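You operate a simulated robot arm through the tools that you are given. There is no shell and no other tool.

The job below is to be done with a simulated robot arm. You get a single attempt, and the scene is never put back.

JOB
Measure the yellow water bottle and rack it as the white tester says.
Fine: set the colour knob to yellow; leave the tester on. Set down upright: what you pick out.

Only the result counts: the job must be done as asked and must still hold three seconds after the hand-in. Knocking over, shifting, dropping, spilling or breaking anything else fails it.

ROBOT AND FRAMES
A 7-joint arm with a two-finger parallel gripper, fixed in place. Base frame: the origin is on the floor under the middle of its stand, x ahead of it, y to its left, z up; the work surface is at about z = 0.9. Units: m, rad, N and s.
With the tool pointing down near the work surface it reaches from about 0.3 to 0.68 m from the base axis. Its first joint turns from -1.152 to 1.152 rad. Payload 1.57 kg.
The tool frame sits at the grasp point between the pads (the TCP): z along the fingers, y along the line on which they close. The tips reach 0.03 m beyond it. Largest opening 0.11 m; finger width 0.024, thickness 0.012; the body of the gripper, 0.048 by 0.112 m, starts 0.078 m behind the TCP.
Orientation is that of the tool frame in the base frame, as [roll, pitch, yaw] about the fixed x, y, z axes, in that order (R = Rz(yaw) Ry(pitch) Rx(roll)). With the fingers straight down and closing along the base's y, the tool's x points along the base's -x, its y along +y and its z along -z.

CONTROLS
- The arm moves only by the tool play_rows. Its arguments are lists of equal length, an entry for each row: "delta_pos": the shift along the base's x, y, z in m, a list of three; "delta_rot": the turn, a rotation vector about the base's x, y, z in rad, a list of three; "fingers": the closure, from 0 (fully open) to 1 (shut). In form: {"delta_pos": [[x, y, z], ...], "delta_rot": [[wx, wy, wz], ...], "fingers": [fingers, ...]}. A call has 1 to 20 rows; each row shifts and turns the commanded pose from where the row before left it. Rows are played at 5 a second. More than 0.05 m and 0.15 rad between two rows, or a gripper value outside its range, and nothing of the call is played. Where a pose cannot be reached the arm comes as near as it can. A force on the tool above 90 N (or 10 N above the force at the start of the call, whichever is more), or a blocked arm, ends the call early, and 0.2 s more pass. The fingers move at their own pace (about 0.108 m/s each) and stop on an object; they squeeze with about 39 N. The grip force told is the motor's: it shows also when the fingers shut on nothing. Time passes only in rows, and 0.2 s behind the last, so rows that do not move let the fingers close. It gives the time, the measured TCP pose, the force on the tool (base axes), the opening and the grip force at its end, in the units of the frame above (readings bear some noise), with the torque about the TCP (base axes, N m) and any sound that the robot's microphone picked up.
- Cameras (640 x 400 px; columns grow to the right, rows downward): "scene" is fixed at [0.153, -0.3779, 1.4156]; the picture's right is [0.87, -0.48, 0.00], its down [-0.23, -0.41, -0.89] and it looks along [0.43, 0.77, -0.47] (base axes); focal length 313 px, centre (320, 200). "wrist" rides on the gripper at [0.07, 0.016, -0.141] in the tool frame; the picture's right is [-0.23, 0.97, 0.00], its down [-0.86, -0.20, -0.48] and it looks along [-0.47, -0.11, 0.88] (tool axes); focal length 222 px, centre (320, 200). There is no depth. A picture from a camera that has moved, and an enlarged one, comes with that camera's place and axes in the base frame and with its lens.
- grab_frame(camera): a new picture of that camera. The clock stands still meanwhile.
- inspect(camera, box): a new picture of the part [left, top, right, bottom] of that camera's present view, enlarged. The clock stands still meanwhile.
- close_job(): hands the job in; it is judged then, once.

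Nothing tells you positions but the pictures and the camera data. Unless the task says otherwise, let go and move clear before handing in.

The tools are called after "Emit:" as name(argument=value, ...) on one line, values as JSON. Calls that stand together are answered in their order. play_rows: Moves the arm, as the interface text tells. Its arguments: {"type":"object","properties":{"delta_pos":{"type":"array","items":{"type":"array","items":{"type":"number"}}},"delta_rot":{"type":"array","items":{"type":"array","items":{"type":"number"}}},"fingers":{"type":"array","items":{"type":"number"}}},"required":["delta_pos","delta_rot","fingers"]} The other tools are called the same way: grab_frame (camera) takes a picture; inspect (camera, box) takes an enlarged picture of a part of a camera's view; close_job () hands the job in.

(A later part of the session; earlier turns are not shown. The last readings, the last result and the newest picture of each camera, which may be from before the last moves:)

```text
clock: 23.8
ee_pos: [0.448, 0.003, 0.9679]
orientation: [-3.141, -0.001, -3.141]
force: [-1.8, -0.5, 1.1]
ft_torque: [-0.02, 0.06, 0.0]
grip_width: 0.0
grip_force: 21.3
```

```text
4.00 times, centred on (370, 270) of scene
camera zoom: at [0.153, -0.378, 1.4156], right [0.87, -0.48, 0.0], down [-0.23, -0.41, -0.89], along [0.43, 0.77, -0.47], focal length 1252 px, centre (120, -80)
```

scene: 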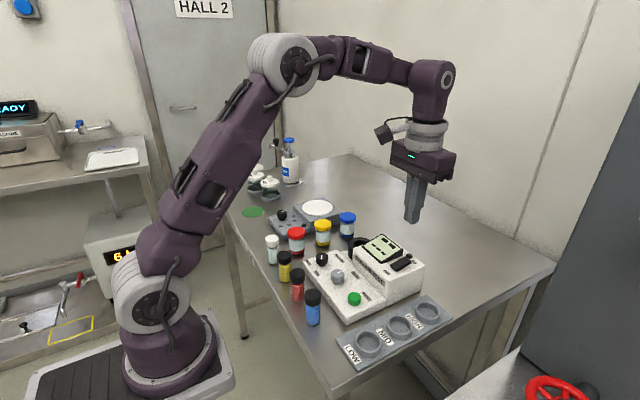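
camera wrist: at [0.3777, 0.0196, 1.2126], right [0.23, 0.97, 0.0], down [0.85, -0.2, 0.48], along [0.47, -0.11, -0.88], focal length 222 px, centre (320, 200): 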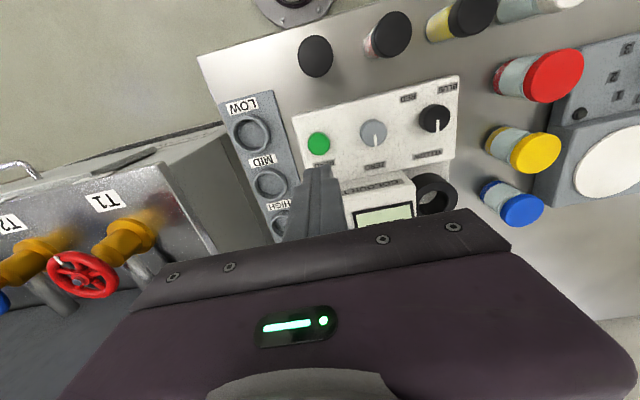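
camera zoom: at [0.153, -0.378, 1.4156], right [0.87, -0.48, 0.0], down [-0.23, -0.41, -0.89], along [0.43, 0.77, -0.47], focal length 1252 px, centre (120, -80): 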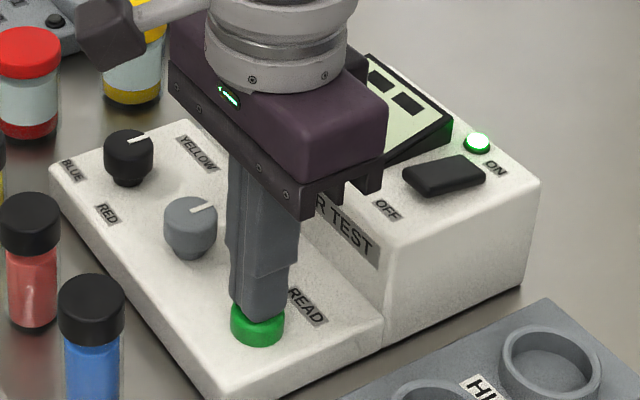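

Emit:
play_rows(delta_pos=[[0, 0, -0.002], [0, 0, -0.002]], delta_rot=[[0, 0, 0], [0, 0, 0]], fingers=[1, 1])

Emit:
grab_frame(camera="scene")

Emit:
inspect(camera="wrist", box=[280, 100, 440, 220])

```text
clock: 24.4
ee_pos: [0.4455, 0.0038, 0.9655]
orientation: [3.14, 0.001, 3.141]
force: [2.1, -3.0, 5.7]
ft_torque: [-0.08, -0.04, -0.03]
grip_width: 0.0
grip_force: 21.1
heard: click
```

```text
taken
```

scene: 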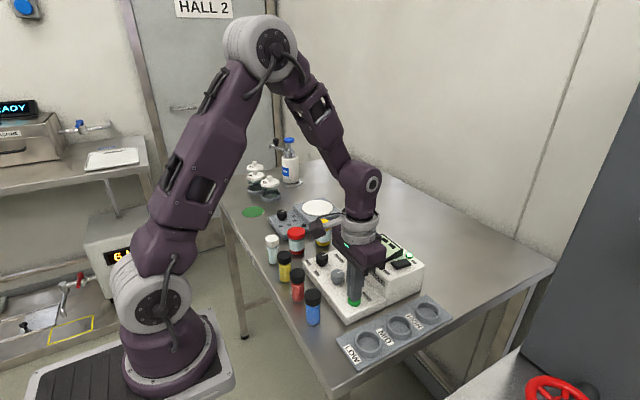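

```text
3.33 times, centred on (360, 160) of wrist
camera zoom: at [0.3768, 0.0198, 1.1068], right [0.23, 0.97, 0.0], down [0.85, -0.2, 0.48], along [0.47, -0.11, -0.88], focal length 740 px, centre (187, 333)
```

zoom: 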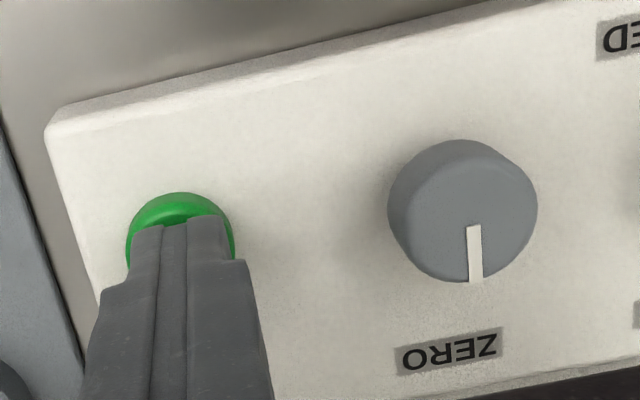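

A click was heard: READ was pressed (well empty). I'll lift and look at the display.

Emit:
play_rows(delta_pos=[[0, 0, 0.02], [-0.02, 0, 0.04], [-0.02, 0, 0.04], [0, 0, 0.02], [0, 0, 0]], delta_rot=[[0, 0, 0], [0, 0, 0], [0, 0, 0], [0, 0, 0], [0, 0, 0]], fingers=[1, 1, 1, 1, 1])

Emit:
inspect(camera="scene", box=[340, 220, 430, 290])

Emit:
grab_frame(camera="wrist")

```text
clock: 25.6
ee_pos: [0.4056, 0.0021, 1.0874]
orientation: [3.141, 0.0, 3.139]
force: [-0.3, -0.1, -0.5]
ft_torque: [-0.02, -0.03, 0.02]
grip_width: 0.0001
grip_force: 21.9
```

```text
5.71 times, centred on (385, 255) of scene
camera zoom: at [0.153, -0.3779, 1.4156], right [0.87, -0.48, 0.0], down [-0.23, -0.41, -0.89], along [0.43, 0.77, -0.47], focal length 1788 px, centre (-51, -114)
```

zoom: 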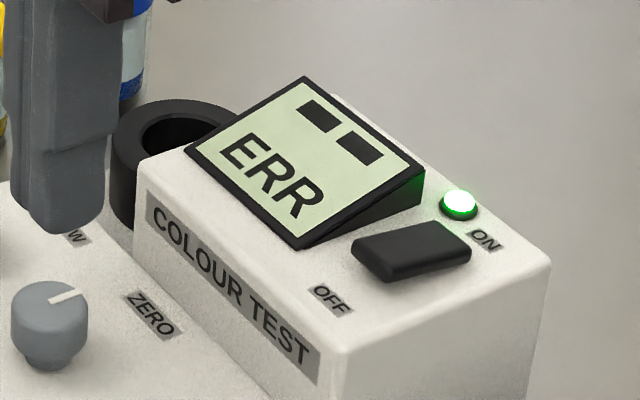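

```text
taken
camera wrist: at [0.3355, 0.0186, 1.228], right [0.23, 0.97, 0.0], down [0.85, -0.2, 0.48], along [0.47, -0.11, -0.88], focal length 222 px, centre (320, 200)
```

wrist: 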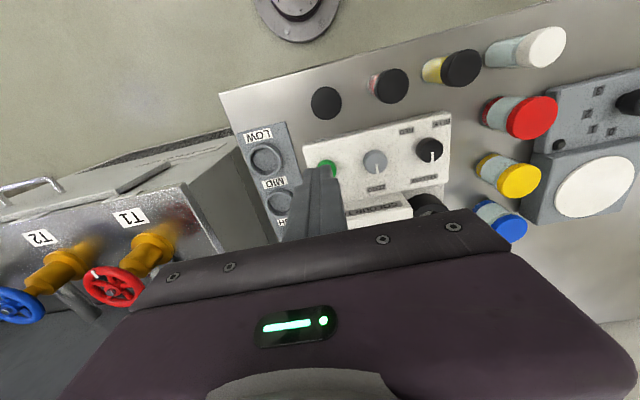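

The empty well gives "ERR", so the sensible order is to check zero with the clear (white-cap) bottle first, then the yellow one. I'll move over the clear vial at about (0.358, 0.242) with the wrist turned -90° so the fingers close along x.

Emit:
play_rows(delta_pos=[[-0.0043, 0.0218, 0], [-0.0043, 0.0218, 0], [-0.0043, 0.0218, 0], [-0.0043, 0.0218, 0], [-0.0043, 0.0218, 0], [-0.0043, 0.0218, 0], [-0.0043, 0.0218, 0], [-0.0043, 0.0218, 0], [-0.0043, 0.0218, 0], [-0.0043, 0.0218, 0], [-0.0043, 0.0218, 0], [0, 0, 0]], delta_rot=[[0, 0, -0.1426], [0, 0, -0.1426], [0, 0, -0.1426], [0, 0, -0.1426], [0, 0, -0.1426], [0, 0, -0.1426], [0, 0, -0.1426], [0, 0, -0.1426], [0, 0, -0.1426], [0, 0, -0.1426], [0, 0, -0.1426], [0, 0, 0]], fingers=[1, 1, 1, 0.9, 0.8, 0.7, 0.6, 0.54, 0.54, 0.54, 0.54, 0.54])

Emit:
grab_frame(camera="wrist")

Emit:
grab_frame(camera="scene")

```text
clock: 28.2
ee_pos: [0.3578, 0.2443, 1.0843]
orientation: [3.141, 0.001, 1.568]
force: [-0.6, 0.7, 0.1]
ft_torque: [0.03, 0.03, 0.01]
grip_width: 0.0504
grip_force: 0.0
```

```text
taken
camera wrist: at [0.374, 0.312, 1.2257], right [0.97, -0.23, 0.0], down [-0.2, -0.85, 0.48], along [-0.11, -0.47, -0.88], focal length 222 px, centre (320, 200)
```

wrist: 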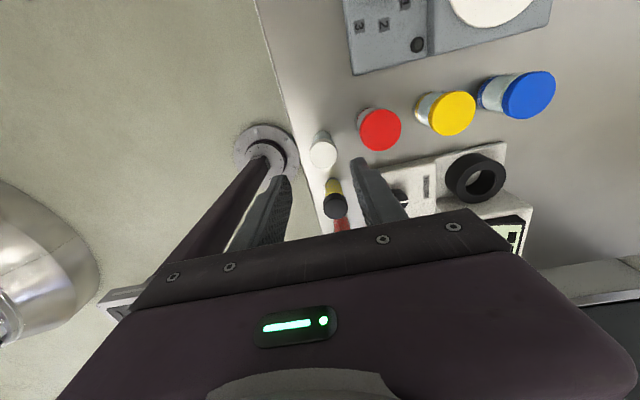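

```text
taken
```

scene: 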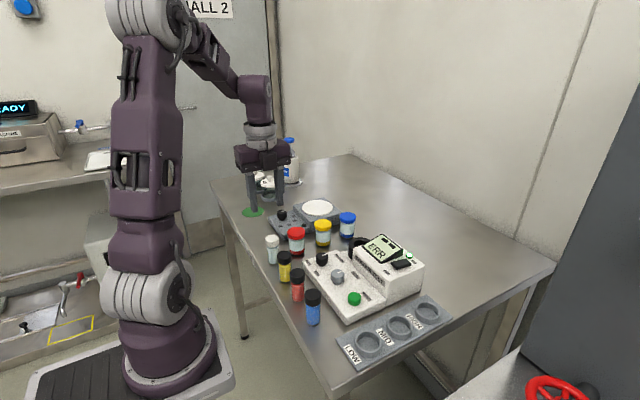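

Emit:
inspect(camera="wrist", box=[270, 90, 430, 210])

Emit:
inspect(camera="scene", box=[250, 220, 310, 280])

```text
3.33 times, centred on (350, 150) of wrist
camera zoom: at [0.374, 0.312, 1.2257], right [0.97, -0.23, 0.0], down [-0.2, -0.85, 0.48], along [-0.11, -0.47, -0.88], focal length 740 px, centre (220, 367)
```

zoom: 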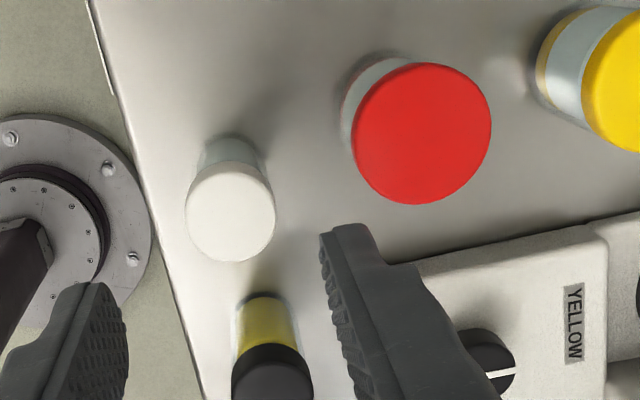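

```text
6.67 times, centred on (280, 250) of scene
camera zoom: at [0.153, -0.3779, 1.4156], right [0.87, -0.48, 0.0], down [-0.23, -0.41, -0.89], along [0.43, 0.77, -0.47], focal length 2086 px, centre (587, -133)
```

zoom: 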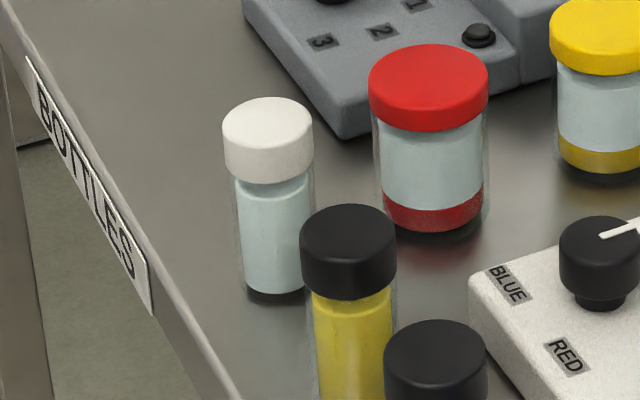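

Emit:
play_rows(delta_pos=[[0.0017, -0.0085, -0.03], [0, 0, -0.03], [0, 0, 0]], delta_rot=[[0, 0, 0], [0, 0, 0], [0, 0, 0]], fingers=[0.54, 0.54, 0.54])

Emit:
inspect(camera="wrist", box=[250, 90, 410, 210])

Emit:
inspect(camera="scene", box=[230, 190, 320, 280])

```text
clock: 29.0
ee_pos: [0.358, 0.2382, 1.0246]
orientation: [-3.141, 0.002, 1.57]
force: [0.3, -0.2, -0.3]
ft_torque: [0.03, 0.03, 0.0]
grip_width: 0.0504
grip_force: 0.0
```

```text
3.33 times, centred on (330, 150) of wrist
camera zoom: at [0.3744, 0.3071, 1.1663], right [0.97, -0.23, 0.0], down [-0.2, -0.86, 0.48], along [-0.11, -0.47, -0.88], focal length 740 px, centre (287, 367)
```

zoom: 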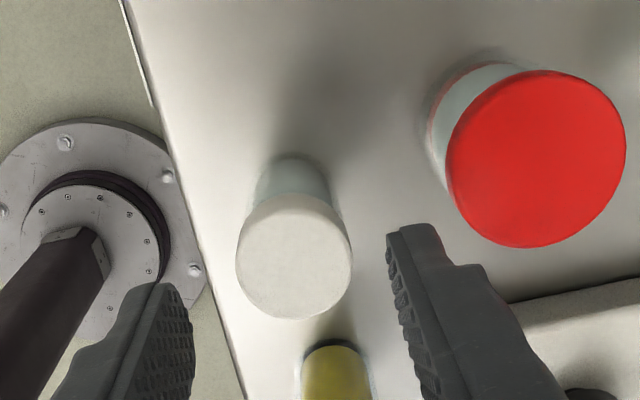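

```text
4.44 times, centred on (275, 235) of scene
camera zoom: at [0.153, -0.3779, 1.4156], right [0.87, -0.48, 0.0], down [-0.23, -0.41, -0.89], along [0.43, 0.77, -0.47], focal length 1391 px, centre (520, 44)
```

zoom: 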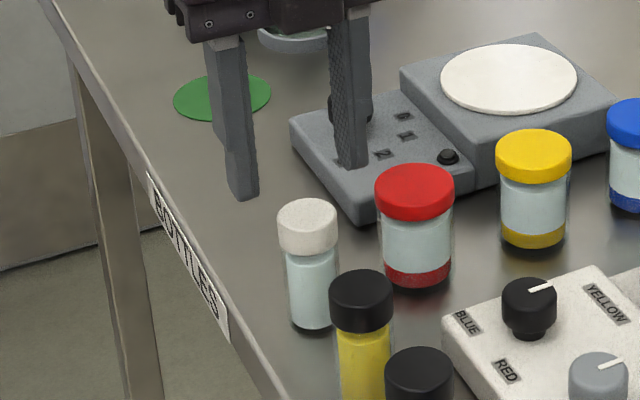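

Emit:
play_rows(delta_pos=[[0.0015, -0.0025, 0], [0, 0, -0.02], [0, 0, -0.02], [0, 0, 0]], delta_rot=[[0, 0, 0], [0, 0, 0], [0, 0, 0], [0, 0, 0]], fingers=[0.54, 0.54, 0.54, 0.54])

Emit:
inspect(camera="wrist", box=[250, 110, 410, 230])

Emit:
inspect(camera="scene", box=[240, 200, 320, 280])

```text
clock: 30.0
ee_pos: [0.3607, 0.2331, 0.9862]
orientation: [3.141, 0.0, 1.572]
force: [0.9, 0.0, 0.7]
ft_torque: [0.01, 0.02, -0.03]
grip_width: 0.0506
grip_force: 0.2
```

```text
3.33 times, centred on (330, 170) of wrist
camera zoom: at [0.3769, 0.303, 1.1281], right [0.97, -0.23, 0.0], down [-0.2, -0.86, 0.48], along [-0.11, -0.47, -0.88], focal length 740 px, centre (287, 300)
```

zoom: 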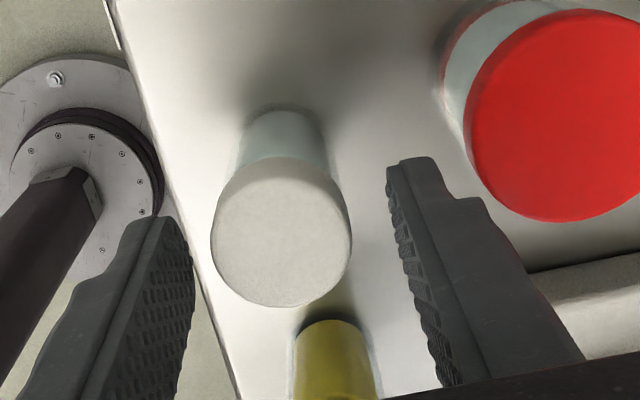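

```text
5.00 times, centred on (280, 240) of scene
camera zoom: at [0.153, -0.3779, 1.4156], right [0.87, -0.48, 0.0], down [-0.23, -0.41, -0.89], along [0.43, 0.77, -0.47], focal length 1565 px, centre (520, 0)
```

zoom: 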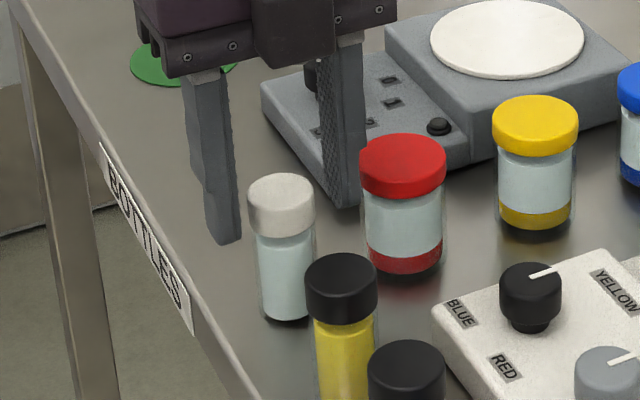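

Emit:
play_rows(delta_pos=[[-0.001, 0.0025, -0.004], [0, 0, -0.0045], [0, 0, 0], [0, 0, 0], [0, 0, 0], [0, 0, 0]], delta_rot=[[0, 0, 0], [0, 0, 0], [0, 0, 0], [0, 0, 0], [0, 0, 0], [0, 0, 0]], fingers=[0.54, 0.54, 0.6, 0.68, 0.78, 0.78])

Emit:
inspect(camera="wrist", box=[250, 110, 410, 230])

Emit:
inspect(camera="scene", box=[240, 200, 320, 280])

```text
clock: 31.4
ee_pos: [0.3601, 0.2354, 0.9754]
orientation: [3.141, 0.001, 1.57]
force: [-0.1, -0.3, -0.5]
ft_torque: [0.0, -0.01, 0.01]
grip_width: 0.0316
grip_force: 39.2
```

```text
3.33 times, centred on (330, 170) of wrist
camera zoom: at [0.3761, 0.3052, 1.1187], right [0.97, -0.23, 0.0], down [-0.2, -0.86, 0.48], along [-0.11, -0.47, -0.88], focal length 740 px, centre (287, 300)
```

zoom: 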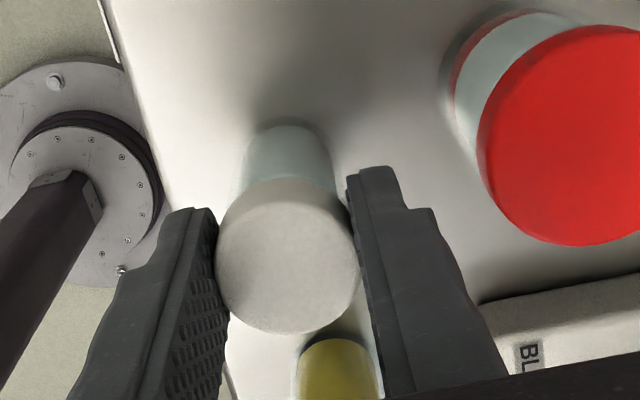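

```text
5.00 times, centred on (280, 240) of scene
camera zoom: at [0.153, -0.3779, 1.4156], right [0.87, -0.48, 0.0], down [-0.23, -0.41, -0.89], along [0.43, 0.77, -0.47], focal length 1565 px, centre (520, 0)
```

zoom: 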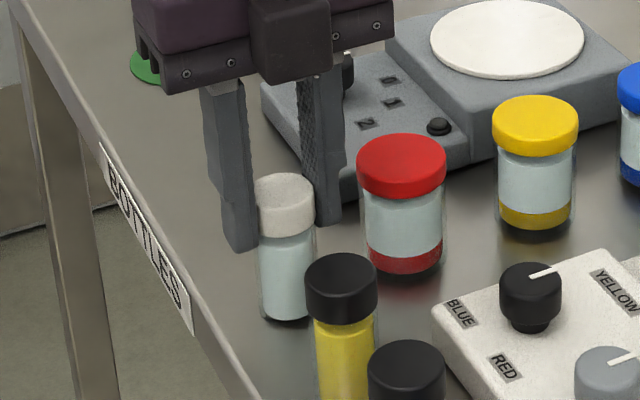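

The clear vial is held by its cap (width 0.0316). I'll lift it straight up, then carry it high over to the well at about (0.557, 0.138).

Emit:
play_rows(delta_pos=[[0, 0, 0.015], [0, 0, 0.03], [0, 0, 0.04], [0, 0, 0.04], [0.0328, -0.0163, 0], [0.0328, -0.0163, 0], [0.0328, -0.0163, 0], [0.0328, -0.0163, 0], [0.0328, -0.0163, 0], [0.0328, -0.0163, 0], [0, 0, 0]], delta_rot=[[0, 0, 0], [0, 0, 0], [0, 0, 0], [0, 0, 0], [0, 0, 0], [0, 0, 0], [0, 0, 0], [0, 0, 0], [0, 0, 0], [0, 0, 0], [0, 0, 0]], fingers=[0.78, 0.78, 0.78, 0.78, 0.78, 0.78, 0.78, 0.78, 0.78, 0.78, 0.78])

Emit:
grab_frame(camera="wrist")

Emit:
inspect(camera="wrist", box=[230, 100, 430, 220])

Emit:
inspect(camera="scene", box=[270, 140, 440, 280])

```text
clock: 33.8
ee_pos: [0.5564, 0.1355, 1.1038]
orientation: [3.141, 0.001, 1.572]
force: [0.0, -0.2, 0.2]
ft_torque: [-0.03, -0.02, -0.02]
grip_width: 0.0317
grip_force: 39.1
```

```text
taken
camera wrist: at [0.5712, 0.205, 1.2451], right [0.97, -0.23, 0.0], down [-0.2, -0.86, 0.48], along [-0.11, -0.47, -0.88], focal length 222 px, centre (320, 200)
```

wrist: 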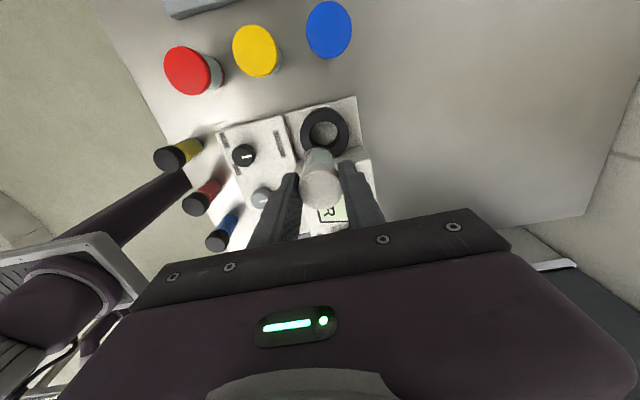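

```text
3.20 times, centred on (330, 160) of wrist
camera zoom: at [0.5712, 0.205, 1.2451], right [0.97, -0.23, 0.0], down [-0.2, -0.86, 0.48], along [-0.11, -0.47, -0.88], focal length 711 px, centre (288, 328)
```

zoom: 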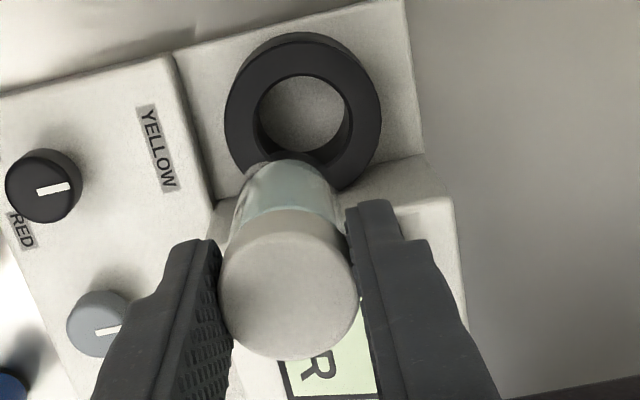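

```text
2.86 times, centred on (355, 210) of scene
camera zoom: at [0.1531, -0.378, 1.4156], right [0.87, -0.48, 0.0], down [-0.23, -0.41, -0.89], along [0.43, 0.77, -0.47], focal length 894 px, centre (220, 171)
```

zoom: 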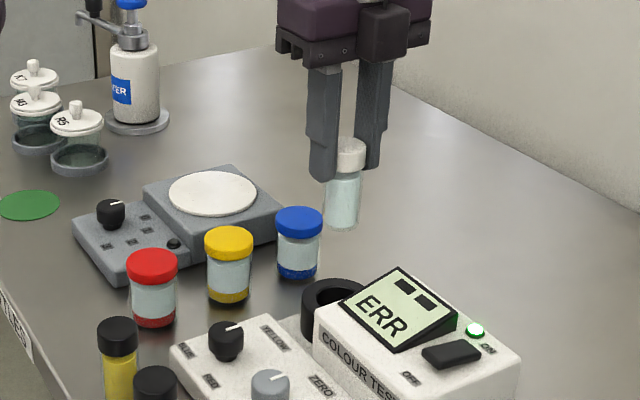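

The vial is carried steadily. Combining several views, the well's ring centre is about (0.563, 0.139) with its rim near z=0.938. I'll lower the vial to just above the rim and check alignment.

Emit:
play_rows(delta_pos=[[0.0066, 0.0035, -0.03], [0, 0, -0.03], [0, 0, -0.012], [0, 0, 0]], delta_rot=[[0, 0, 0], [0, 0, 0], [0, 0, 0], [0, 0, 0]], fingers=[0.78, 0.78, 0.78, 0.78])

Emit:
inspect(camera="wrist", box=[230, 80, 430, 230])

Emit:
inspect(camera="scene", box=[320, 190, 420, 270])

```text
clock: 34.8
ee_pos: [0.564, 0.1412, 1.0278]
orientation: [3.141, 0.0, 1.571]
force: [-0.6, -0.8, -0.8]
ft_torque: [0.04, -0.03, 0.01]
grip_width: 0.0317
grip_force: 39.3
```

```text
2.67 times, centred on (330, 155) of wrist
camera zoom: at [0.5793, 0.21, 1.1701], right [0.97, -0.23, 0.0], down [-0.2, -0.86, 0.48], along [-0.11, -0.47, -0.88], focal length 592 px, centre (293, 320)
```

zoom: 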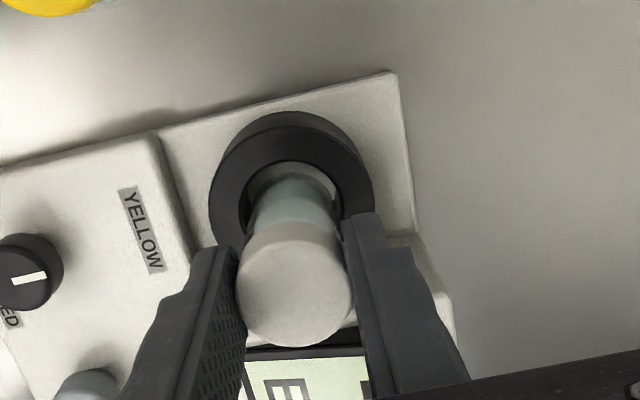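

```text
5.00 times, centred on (370, 230) of scene
camera zoom: at [0.1531, -0.3779, 1.4156], right [0.87, -0.48, 0.0], down [-0.23, -0.41, -0.89], along [0.43, 0.77, -0.47], focal length 1565 px, centre (70, 50)
```

zoom: 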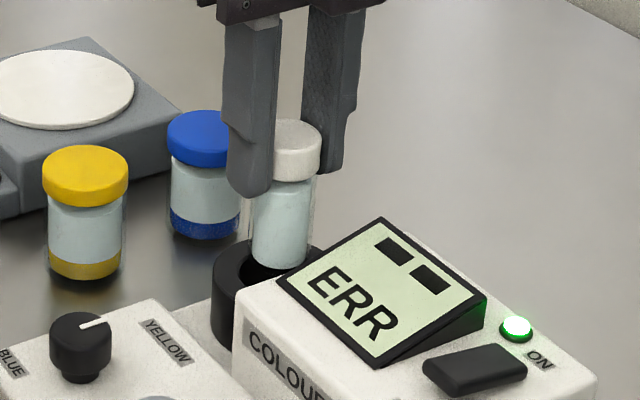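

Emit:
play_rows(delta_pos=[[-0.0017, -0.0025, 0], [0, 0, -0.008], [0, 0, -0.008], [0, 0, -0.008], [0, 0, 0]], delta_rot=[[0, 0, 0], [0, 0, 0], [0, 0, 0], [0, 0, 0], [0, 0, 0]], fingers=[0.78, 0.78, 0.78, 0.78, 0.78])

Emit:
inspect(camera="wrist", box=[230, 80, 430, 230])

Emit:
inspect(camera="scene", box=[320, 190, 420, 270])

```text
clock: 36.0
ee_pos: [0.5631, 0.1376, 1.0044]
orientation: [-3.141, 0.0, 1.573]
force: [-0.5, -0.1, -0.1]
ft_torque: [0.0, 0.02, -0.05]
grip_width: 0.0316
grip_force: 39.2
```

```text
2.67 times, centred on (330, 155) of wrist
camera zoom: at [0.5791, 0.2077, 1.1459], right [0.97, -0.23, 0.0], down [-0.2, -0.86, 0.48], along [-0.11, -0.47, -0.88], focal length 592 px, centre (293, 320)
```

zoom: 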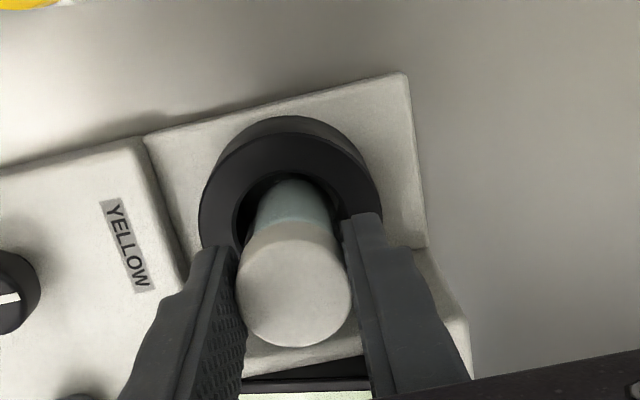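

```text
5.00 times, centred on (370, 230) of scene
camera zoom: at [0.1531, -0.3779, 1.4156], right [0.87, -0.48, 0.0], down [-0.23, -0.41, -0.89], along [0.43, 0.77, -0.47], focal length 1565 px, centre (70, 50)
```

zoom: 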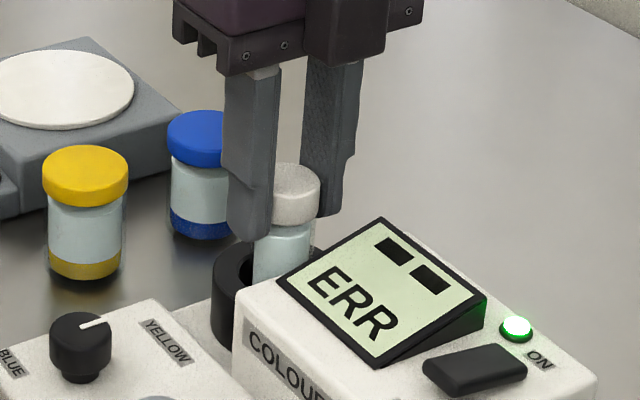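

Emit:
play_rows(delta_pos=[[-0.0005, 0, -0.006], [0, 0, -0.006], [0, 0, -0.004], [0, 0, -0.003], [0, 0, -0.003]], delta_rot=[[0, 0, 0], [0, 0, 0], [0, 0, 0], [0, 0, 0], [0, 0, 0]], fingers=[0.78, 0.78, 0.78, 0.78, 0.78])

Emit:
inspect(camera="wrist", box=[230, 80, 430, 230])

Emit:
inspect(camera="scene", box=[320, 190, 420, 270])

```text
clock: 37.2
ee_pos: [0.5639, 0.1382, 0.9846]
orientation: [3.14, 0.001, 1.569]
force: [-6.5, 0.0, 26.4]
ft_torque: [-0.06, 0.35, 0.01]
grip_width: 0.032
grip_force: 38.8
```

```text
2.67 times, centred on (330, 155) of wrist
camera zoom: at [0.5786, 0.2078, 1.1255], right [0.97, -0.23, 0.0], down [-0.2, -0.86, 0.48], along [-0.11, -0.47, -0.88], focal length 592 px, centre (293, 320)
```

zoom: 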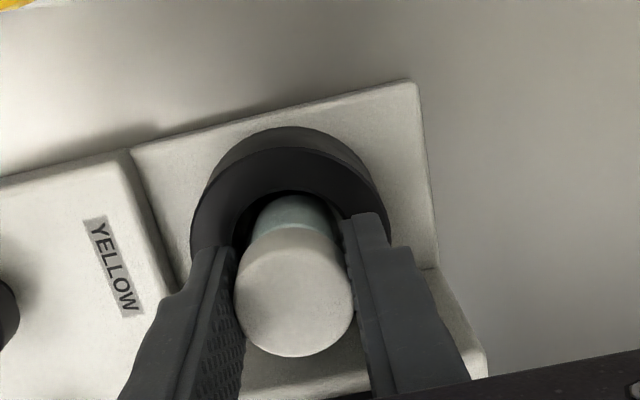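

```text
5.00 times, centred on (370, 230) of scene
camera zoom: at [0.1524, -0.3781, 1.4157], right [0.87, -0.48, 0.0], down [-0.23, -0.41, -0.89], along [0.43, 0.77, -0.47], focal length 1565 px, centre (70, 50)
```

zoom: 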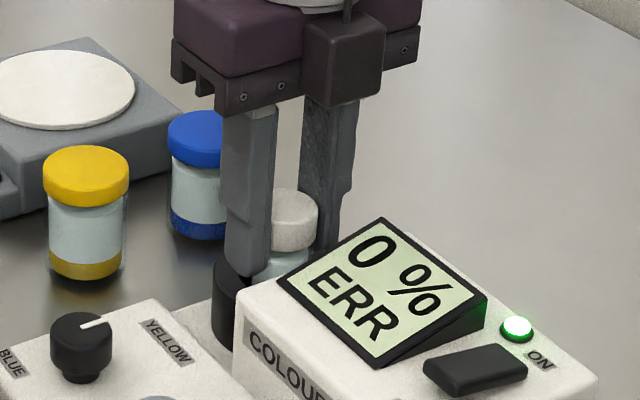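

The vial has touched the floor of the well, and the display now shows a live "0 %" above the old "ERR". I'll ease off the force, release, and check the reading.

Emit:
play_rows(delta_pos=[[0, 0, 0.0015], [0, 0, 0], [0, 0, 0], [0, 0, 0.02], [0, 0, 0.03], [0, 0.02, 0.04], [0, 0.02, 0.03], [0, 0, 0]], delta_rot=[[0, 0, 0], [0, 0, 0], [0, 0, 0], [0, 0, 0], [0, 0, 0], [0, 0, 0], [0, 0, 0], [0, 0, 0]], fingers=[0.72, 0.6, 0.54, 0.54, 0.54, 0.54, 0.54, 0.54])

Emit:
inspect(camera="wrist", box=[220, 60, 420, 210])

Emit:
inspect(camera="scene", box=[320, 190, 430, 280])

```text
clock: 39.0
ee_pos: [0.5632, 0.1797, 1.1058]
orientation: [3.141, -0.001, 1.572]
force: [-0.2, 0.4, -0.1]
ft_torque: [-0.02, 0.02, -0.02]
grip_width: 0.0506
grip_force: 0.0
```

```text
2.67 times, centred on (320, 135) of wrist
camera zoom: at [0.5792, 0.249, 1.2474], right [0.97, -0.23, 0.0], down [-0.2, -0.86, 0.48], along [-0.11, -0.47, -0.88], focal length 592 px, centre (320, 373)
```

zoom: 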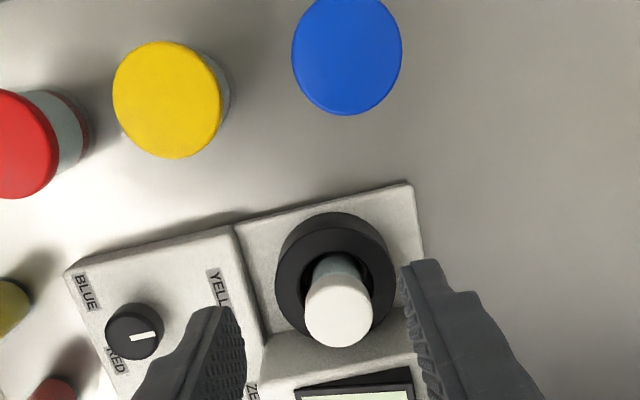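

```text
4.44 times, centred on (375, 235) of scene
camera zoom: at [0.153, -0.3779, 1.4156], right [0.87, -0.48, 0.0], down [-0.23, -0.41, -0.89], along [0.43, 0.77, -0.47], focal length 1391 px, centre (76, 44)
```

zoom: 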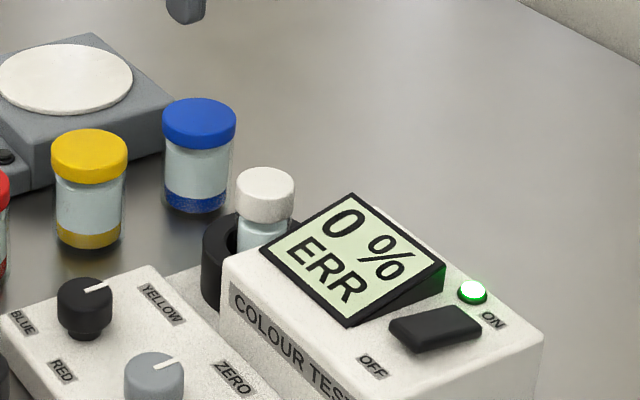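

The clear bottle reads 0 %, so the tester is already zeroed. I'll take the clear vial back out and return it to its original spot.

Emit:
play_rows(delta_pos=[[0, -0.02, -0.03], [0, -0.0197, -0.03], [0, 0, -0.03], [0, 0, -0.018], [0, 0, 0]], delta_rot=[[0, 0, 0], [0, 0, 0], [0, 0, 0], [0, 0, 0], [0, 0, 0]], fingers=[0.54, 0.54, 0.54, 0.54, 0.54])

Emit:
inspect(camera="wrist", box=[230, 80, 430, 230])

```text
clock: 40.2
ee_pos: [0.5608, 0.1372, 0.9959]
orientation: [3.141, 0.0, 1.57]
force: [0.2, 0.1, -1.0]
ft_torque: [-0.02, -0.01, 0.0]
grip_width: 0.0505
grip_force: 0.1
```

```text
2.67 times, centred on (330, 155) of wrist
camera zoom: at [0.5772, 0.2067, 1.1373], right [0.97, -0.23, 0.0], down [-0.2, -0.86, 0.48], along [-0.11, -0.47, -0.88], focal length 592 px, centre (293, 320)
```

zoom: 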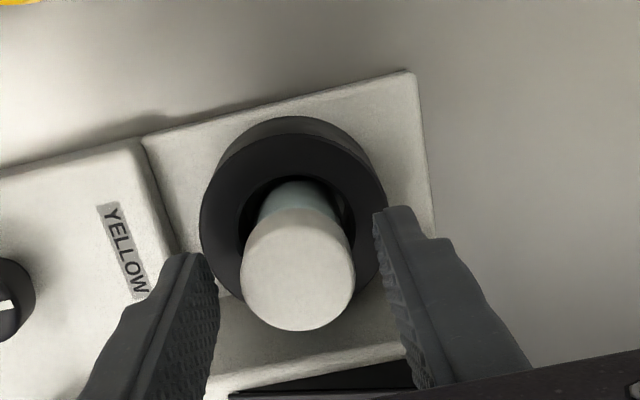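

Emit:
play_rows(delta_pos=[[0.002, 0.0008, -0.005], [0, 0, -0.005], [0, 0, 0], [0, 0, 0], [0, 0, 0], [0, 0, 0]], delta_rot=[[0, 0, 0], [0, 0, 0], [0, 0, 0], [0, 0, 0], [0, 0, 0], [0, 0, 0]], fingers=[0.54, 0.54, 0.6, 0.68, 0.78, 0.78])

Emit:
inspect(camera="wrist", box=[230, 80, 430, 230])

```text
clock: 41.6
ee_pos: [0.5636, 0.1394, 0.987]
orientation: [-3.141, 0.001, 1.57]
force: [0.7, -0.5, 0.8]
ft_torque: [0.01, 0.0, -0.02]
grip_width: 0.0317
grip_force: 38.9
```

```text
2.67 times, centred on (330, 155) of wrist
camera zoom: at [0.5797, 0.2084, 1.1282], right [0.97, -0.23, 0.0], down [-0.2, -0.86, 0.48], along [-0.11, -0.47, -0.88], focal length 592 px, centre (293, 320)
```

zoom: 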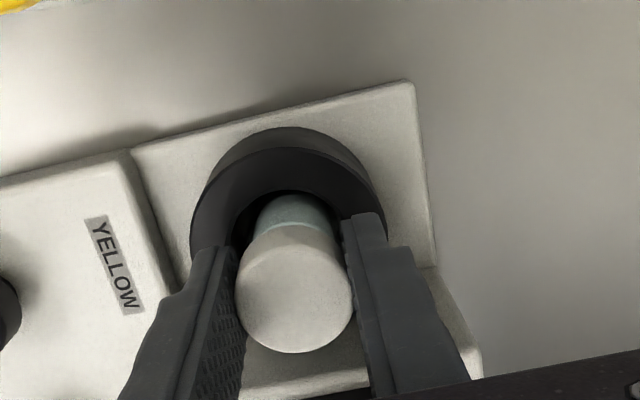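

Gripped again. I'll lift straight out and carry it back to its original spot.

Emit:
play_rows(delta_pos=[[0, 0, 0.02], [0, 0, 0.03], [0, 0, 0.035], [0, 0, 0.035], [-0.0339, 0.016, 0], [-0.0339, 0.016, 0], [-0.0339, 0.016, 0], [-0.0339, 0.016, 0], [-0.0339, 0.016, 0], [-0.0339, 0.016, 0], [0, 0, 0], [0, 0, -0.04], [0, 0, -0.04], [0, 0, -0.02], [0, 0, 0]], delta_rot=[[0, 0, 0], [0, 0, 0], [0, 0, 0], [0, 0, 0], [0, 0, 0], [0, 0, 0], [0, 0, 0], [0, 0, 0], [0, 0, 0], [0, 0, 0], [0, 0, 0], [0, 0, 0], [0, 0, 0], [0, 0, 0], [0, 0, 0]], fingers=[0.78, 0.78, 0.78, 0.78, 0.78, 0.78, 0.78, 0.78, 0.78, 0.78, 0.78, 0.78, 0.78, 0.78, 0.78])

Emit:
inspect(camera="scene", box=[230, 190, 320, 280])

Emit:
inspect(camera="wrist", box=[230, 80, 430, 230])

```text
clock: 44.8
ee_pos: [0.3595, 0.2347, 1.0072]
orientation: [-3.142, 0.0, 1.57]
force: [0.0, -0.8, -0.6]
ft_torque: [-0.01, 0.02, -0.01]
grip_width: 0.032
grip_force: 39.0
```

```text
4.44 times, centred on (275, 235) of scene
camera zoom: at [0.153, -0.3779, 1.4156], right [0.87, -0.48, 0.0], down [-0.23, -0.41, -0.89], along [0.43, 0.77, -0.47], focal length 1391 px, centre (520, 44)
```

zoom: 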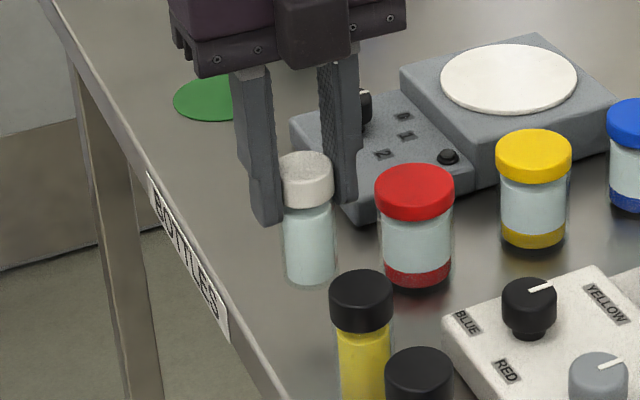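

```text
2.67 times, centred on (330, 155) of wrist
camera zoom: at [0.3755, 0.3037, 1.1482], right [0.97, -0.23, 0.0], down [-0.2, -0.86, 0.48], along [-0.11, -0.47, -0.88], focal length 592 px, centre (293, 320)
```

zoom: 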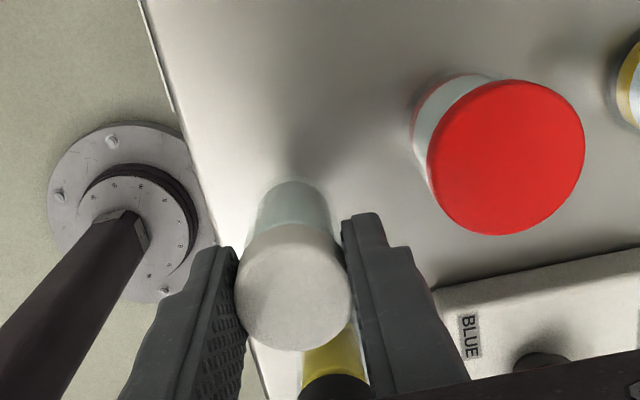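

Directly over the original spot and upright. I'll lower until it just touches the table.

Emit:
play_rows(delta_pos=[[0.0005, 0.0007, -0.01], [0, 0, -0.01], [0, 0, -0.005], [0, 0, -0.002], [0, 0, -0.002]], delta_rot=[[0, 0, 0], [0, 0, 0], [0, 0, 0], [0, 0, 0], [0, 0, 0]], fingers=[0.78, 0.78, 0.78, 0.78, 0.78])

```text
clock: 46.0
ee_pos: [0.3623, 0.2347, 0.9778]
orientation: [3.142, 0.0, 1.57]
force: [0.2, 0.0, -1.5]
ft_torque: [-0.01, -0.01, 0.02]
grip_width: 0.0315
grip_force: 38.7
```

Emit:
play_rows(delta_pos=[[0, 0, -0.0015], [0, 0, 0]], delta_rot=[[0, 0, 0], [0, 0, 0]], fingers=[0.78, 0.78])

```text
clock: 46.6
ee_pos: [0.3608, 0.2353, 0.9765]
orientation: [3.14, -0.001, 1.572]
force: [-0.3, 0.4, -0.2]
ft_torque: [-0.03, 0.01, 0.02]
grip_width: 0.0318
grip_force: 39.3
```

Emit:
play_rows(delta_pos=[[0, 0, -0.0015], [0, 0, 0]], delta_rot=[[0, 0, 0], [0, 0, 0]], fingers=[0.78, 0.78])

Emit:
inspect(camera="scene", box=[240, 210, 310, 280])

```text
clock: 47.2
ee_pos: [0.361, 0.235, 0.9748]
orientation: [3.141, 0.0, 1.57]
force: [-0.8, 0.6, -1.2]
ft_torque: [-0.01, -0.02, -0.05]
grip_width: 0.0315
grip_force: 39.6
```

```text
5.71 times, centred on (275, 245) of scene
camera zoom: at [0.153, -0.3779, 1.4156], right [0.87, -0.48, 0.0], down [-0.23, -0.41, -0.89], along [0.43, 0.77, -0.47], focal length 1788 px, centre (577, -57)
```

zoom: 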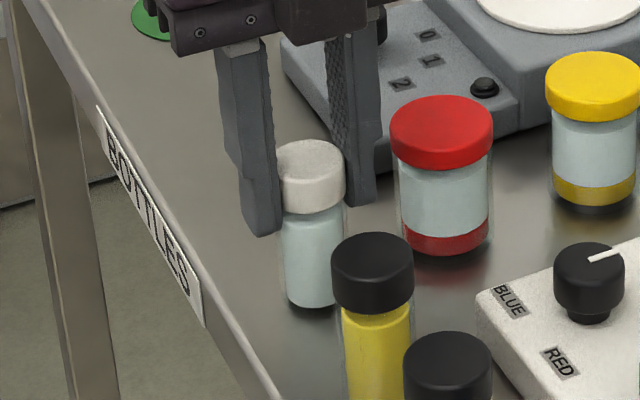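

Emit:
play_rows(delta_pos=[[0, 0, -0.0015], [0, 0, -0.001], [0, 0, 0]], delta_rot=[[0, 0, 0], [0, 0, 0], [0, 0, 0]], fingers=[0.78, 0.78, 0.78])

```text
clock: 48.0
ee_pos: [0.3614, 0.2359, 0.9733]
orientation: [3.139, -0.002, 1.571]
force: [-1.1, -0.5, 26.1]
ft_torque: [0.05, 0.03, 0.02]
grip_width: 0.0314
grip_force: 39.1
```

The vial now stands on the table. I'll relax the pressure, release and rise.

Emit:
play_rows(delta_pos=[[0, 0, 0.0014], [0, 0, 0], [0, 0, 0], [0, 0, 0.02], [0, 0, 0.03], [0, 0, 0.04], [0, 0, 0]], delta_rot=[[0, 0, 0], [0, 0, 0], [0, 0, 0], [0, 0, 0], [0, 0, 0], [0, 0, 0], [0, 0, 0]], fingers=[0.74, 0.64, 0.54, 0.54, 0.54, 0.54, 0.54])

Emit:
grab_frame(camera="scene")

Emit:
inspect(camera="wrist", box=[230, 80, 430, 230])

```text
clock: 49.6
ee_pos: [0.3603, 0.2367, 1.0664]
orientation: [-3.139, 0.002, 1.57]
force: [-0.4, -0.7, 0.1]
ft_torque: [0.03, 0.04, 0.01]
grip_width: 0.0506
grip_force: 0.1
```

```text
taken
```

scene: 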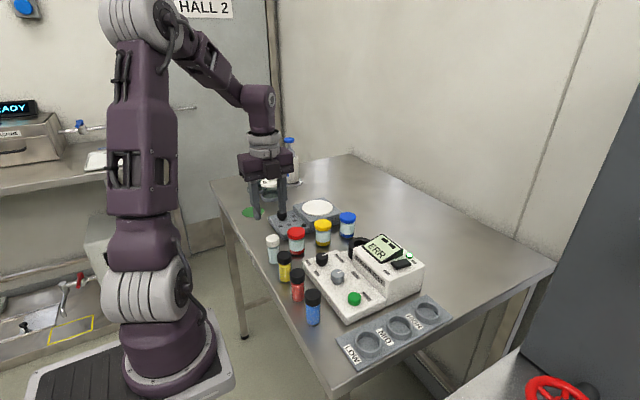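

```text
2.67 times, centred on (330, 155) of wrist
camera zoom: at [0.3774, 0.3058, 1.208], right [0.97, -0.23, 0.0], down [-0.2, -0.85, 0.48], along [-0.11, -0.47, -0.88], focal length 592 px, centre (293, 320)
```

zoom: 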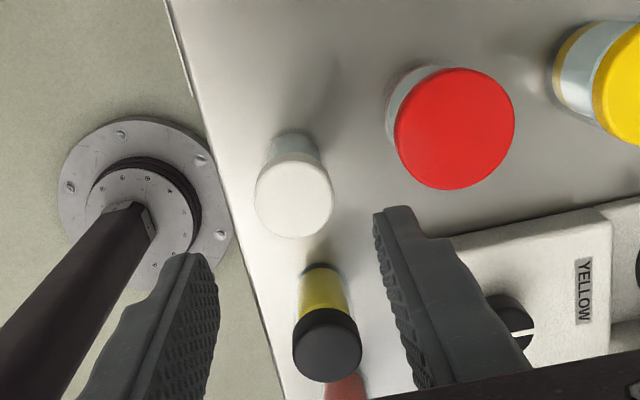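

The clear vial is back upright in its place. Next the yellow bottle at about (0.360, 0.161).

Emit:
play_rows(delta_pos=[[0, -0.038, 0], [0, -0.0377, 0], [0, 0, -0.03], [0, 0, -0.02], [0, 0, 0]], delta_rot=[[0, 0, 0], [0, 0, 0], [0, 0, 0], [0, 0, 0], [0, 0, 0]], fingers=[0.54, 0.54, 0.54, 0.54, 0.54])

Emit:
inspect(camera="wrist", box=[230, 80, 430, 230])

Emit:
inspect(camera="scene", box=[240, 210, 330, 290])

```text
clock: 50.8
ee_pos: [0.3622, 0.162, 1.0146]
orientation: [-3.141, 0.0, 1.571]
force: [0.3, -0.1, 0.2]
ft_torque: [0.02, -0.02, -0.01]
grip_width: 0.0505
grip_force: 0.1
```

```text
2.67 times, centred on (330, 155) of wrist
camera zoom: at [0.3787, 0.2317, 1.1551], right [0.97, -0.23, 0.0], down [-0.2, -0.86, 0.48], along [-0.11, -0.47, -0.88], focal length 592 px, centre (293, 320)
```

zoom: 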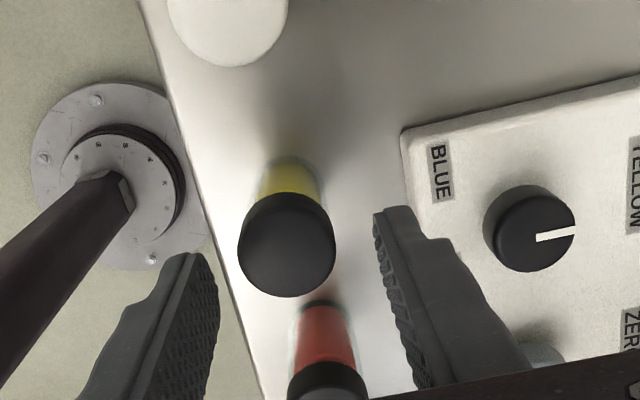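

```text
5.00 times, centred on (285, 250) of scene
camera zoom: at [0.153, -0.3779, 1.4156], right [0.87, -0.48, 0.0], down [-0.23, -0.41, -0.89], along [0.43, 0.77, -0.47], focal length 1565 px, centre (495, -50)
```

zoom: 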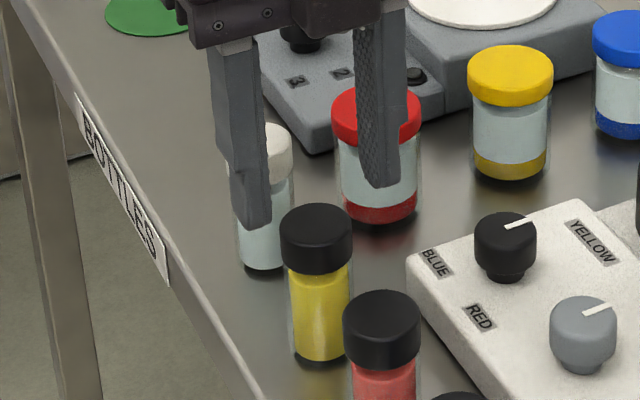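

Emit:
play_rows(delta_pos=[[-0.0016, -0.0016, -0.01], [0, 0, -0.015], [0, 0, -0.012], [0, 0, 0]], delta_rot=[[0, 0, 0], [0, 0, 0], [0, 0, 0], [0, 0, 0]], fingers=[0.54, 0.54, 0.54, 0.54])

Emit:
inspect(camera="wrist", box=[230, 80, 430, 230])

Emit:
inspect(camera="scene", box=[240, 210, 330, 290])

```text
clock: 51.8
ee_pos: [0.3609, 0.1598, 0.9776]
orientation: [3.14, -0.001, 1.572]
force: [1.2, -0.2, 0.3]
ft_torque: [0.01, -0.03, 0.0]
grip_width: 0.0506
grip_force: 0.0
```

```text
2.67 times, centred on (330, 155) of wrist
camera zoom: at [0.3758, 0.2293, 1.1184], right [0.97, -0.23, 0.0], down [-0.2, -0.85, 0.48], along [-0.11, -0.47, -0.88], focal length 592 px, centre (293, 320)
```

zoom: 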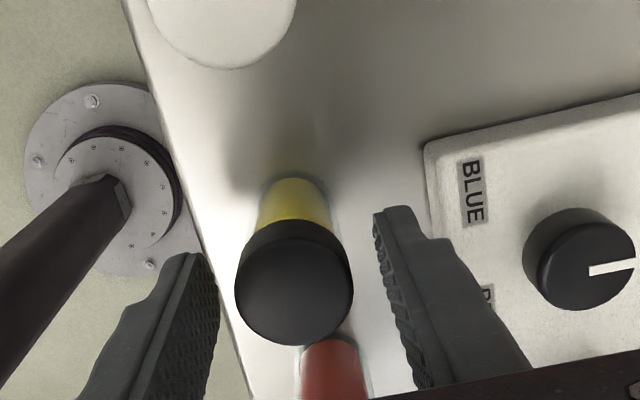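

```text
5.00 times, centred on (285, 250) of scene
camera zoom: at [0.153, -0.3779, 1.4156], right [0.87, -0.48, 0.0], down [-0.23, -0.41, -0.89], along [0.43, 0.77, -0.47], focal length 1565 px, centre (495, -50)
```

zoom: 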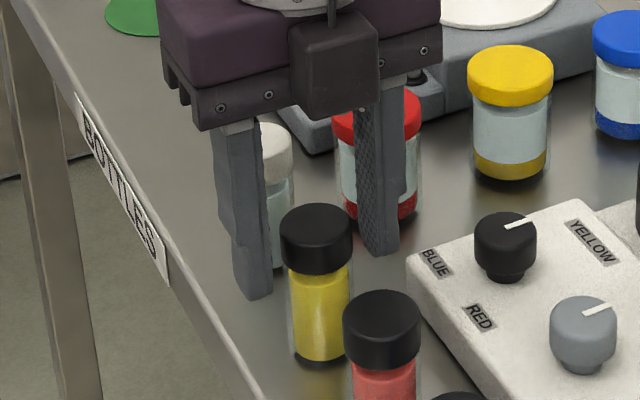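

Well aligned on the yellow bottle's cap. Closing gently and then lifting.

Emit:
play_rows(delta_pos=[[0, 0, 0], [0, 0, 0], [0, 0, 0], [0, 0, 0], [0, 0, 0]], delta_rot=[[0, 0, 0], [0, 0, 0], [0, 0, 0], [0, 0, 0], [0, 0, 0]], fingers=[0.6, 0.66, 0.72, 0.78, 0.78])

Emit:
inspect(camera="scene", box=[240, 210, 330, 290])

```text
clock: 53.0
ee_pos: [0.3597, 0.159, 0.9777]
orientation: [-3.141, -0.001, 1.571]
force: [-0.2, -0.2, -1.3]
ft_torque: [0.07, -0.01, -0.03]
grip_width: 0.0318
grip_force: 39.4
```

```text
5.00 times, centred on (285, 250) of scene
camera zoom: at [0.153, -0.3779, 1.4156], right [0.87, -0.48, 0.0], down [-0.23, -0.41, -0.89], along [0.43, 0.77, -0.47], focal length 1565 px, centre (495, -50)
```

zoom: 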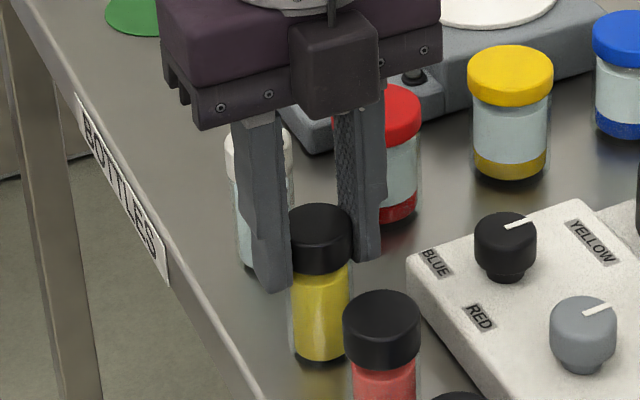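

Emit:
play_rows(delta_pos=[[0, 0, 0.015], [0, 0, 0.03], [0, 0, 0.04], [0, 0, 0.04], [0.0406, -0.0041, 0], [0.0406, -0.0041, 0], [0.0406, -0.0041, 0], [0.0406, -0.0041, 0], [0.0406, -0.0041, 0], [0, 0, 0], [0, 0, -0.04], [0, 0, -0.03], [0, 0, 0]], delta_rot=[[0, 0, 0], [0, 0, 0], [0, 0, 0], [0, 0, 0], [0, 0, 0], [0, 0, 0], [0, 0, 0], [0, 0, 0], [0, 0, 0], [0, 0, 0], [0, 0, 0], [0, 0, 0], [0, 0, 0]], fingers=[0.78, 0.78, 0.78, 0.78, 0.78, 0.78, 0.78, 0.78, 0.78, 0.78, 0.78, 0.78, 0.78])

Emit:
inspect(camera="wrist", box=[230, 80, 430, 230])

Emit:
inspect(camera="scene", box=[320, 190, 420, 270])

```text
clock: 55.8
ee_pos: [0.5641, 0.1404, 1.0318]
orientation: [-3.141, 0.0, 1.57]
force: [0.7, -0.1, -0.6]
ft_torque: [0.0, 0.01, -0.02]
grip_width: 0.0313
grip_force: 38.8
```

```text
2.67 times, centred on (330, 155) of wrist
camera zoom: at [0.5801, 0.2091, 1.1738], right [0.97, -0.23, 0.0], down [-0.2, -0.86, 0.48], along [-0.11, -0.47, -0.88], focal length 592 px, centre (293, 320)
```

zoom: 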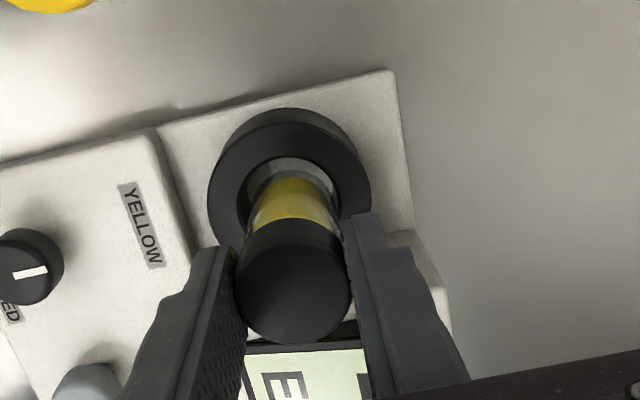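

```text
5.00 times, centred on (370, 230) of scene
camera zoom: at [0.1531, -0.3779, 1.4156], right [0.87, -0.48, 0.0], down [-0.23, -0.41, -0.89], along [0.43, 0.77, -0.47], focal length 1565 px, centre (70, 50)
```

zoom: 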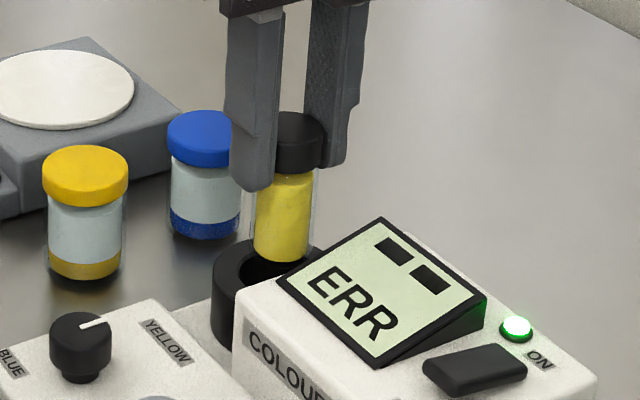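

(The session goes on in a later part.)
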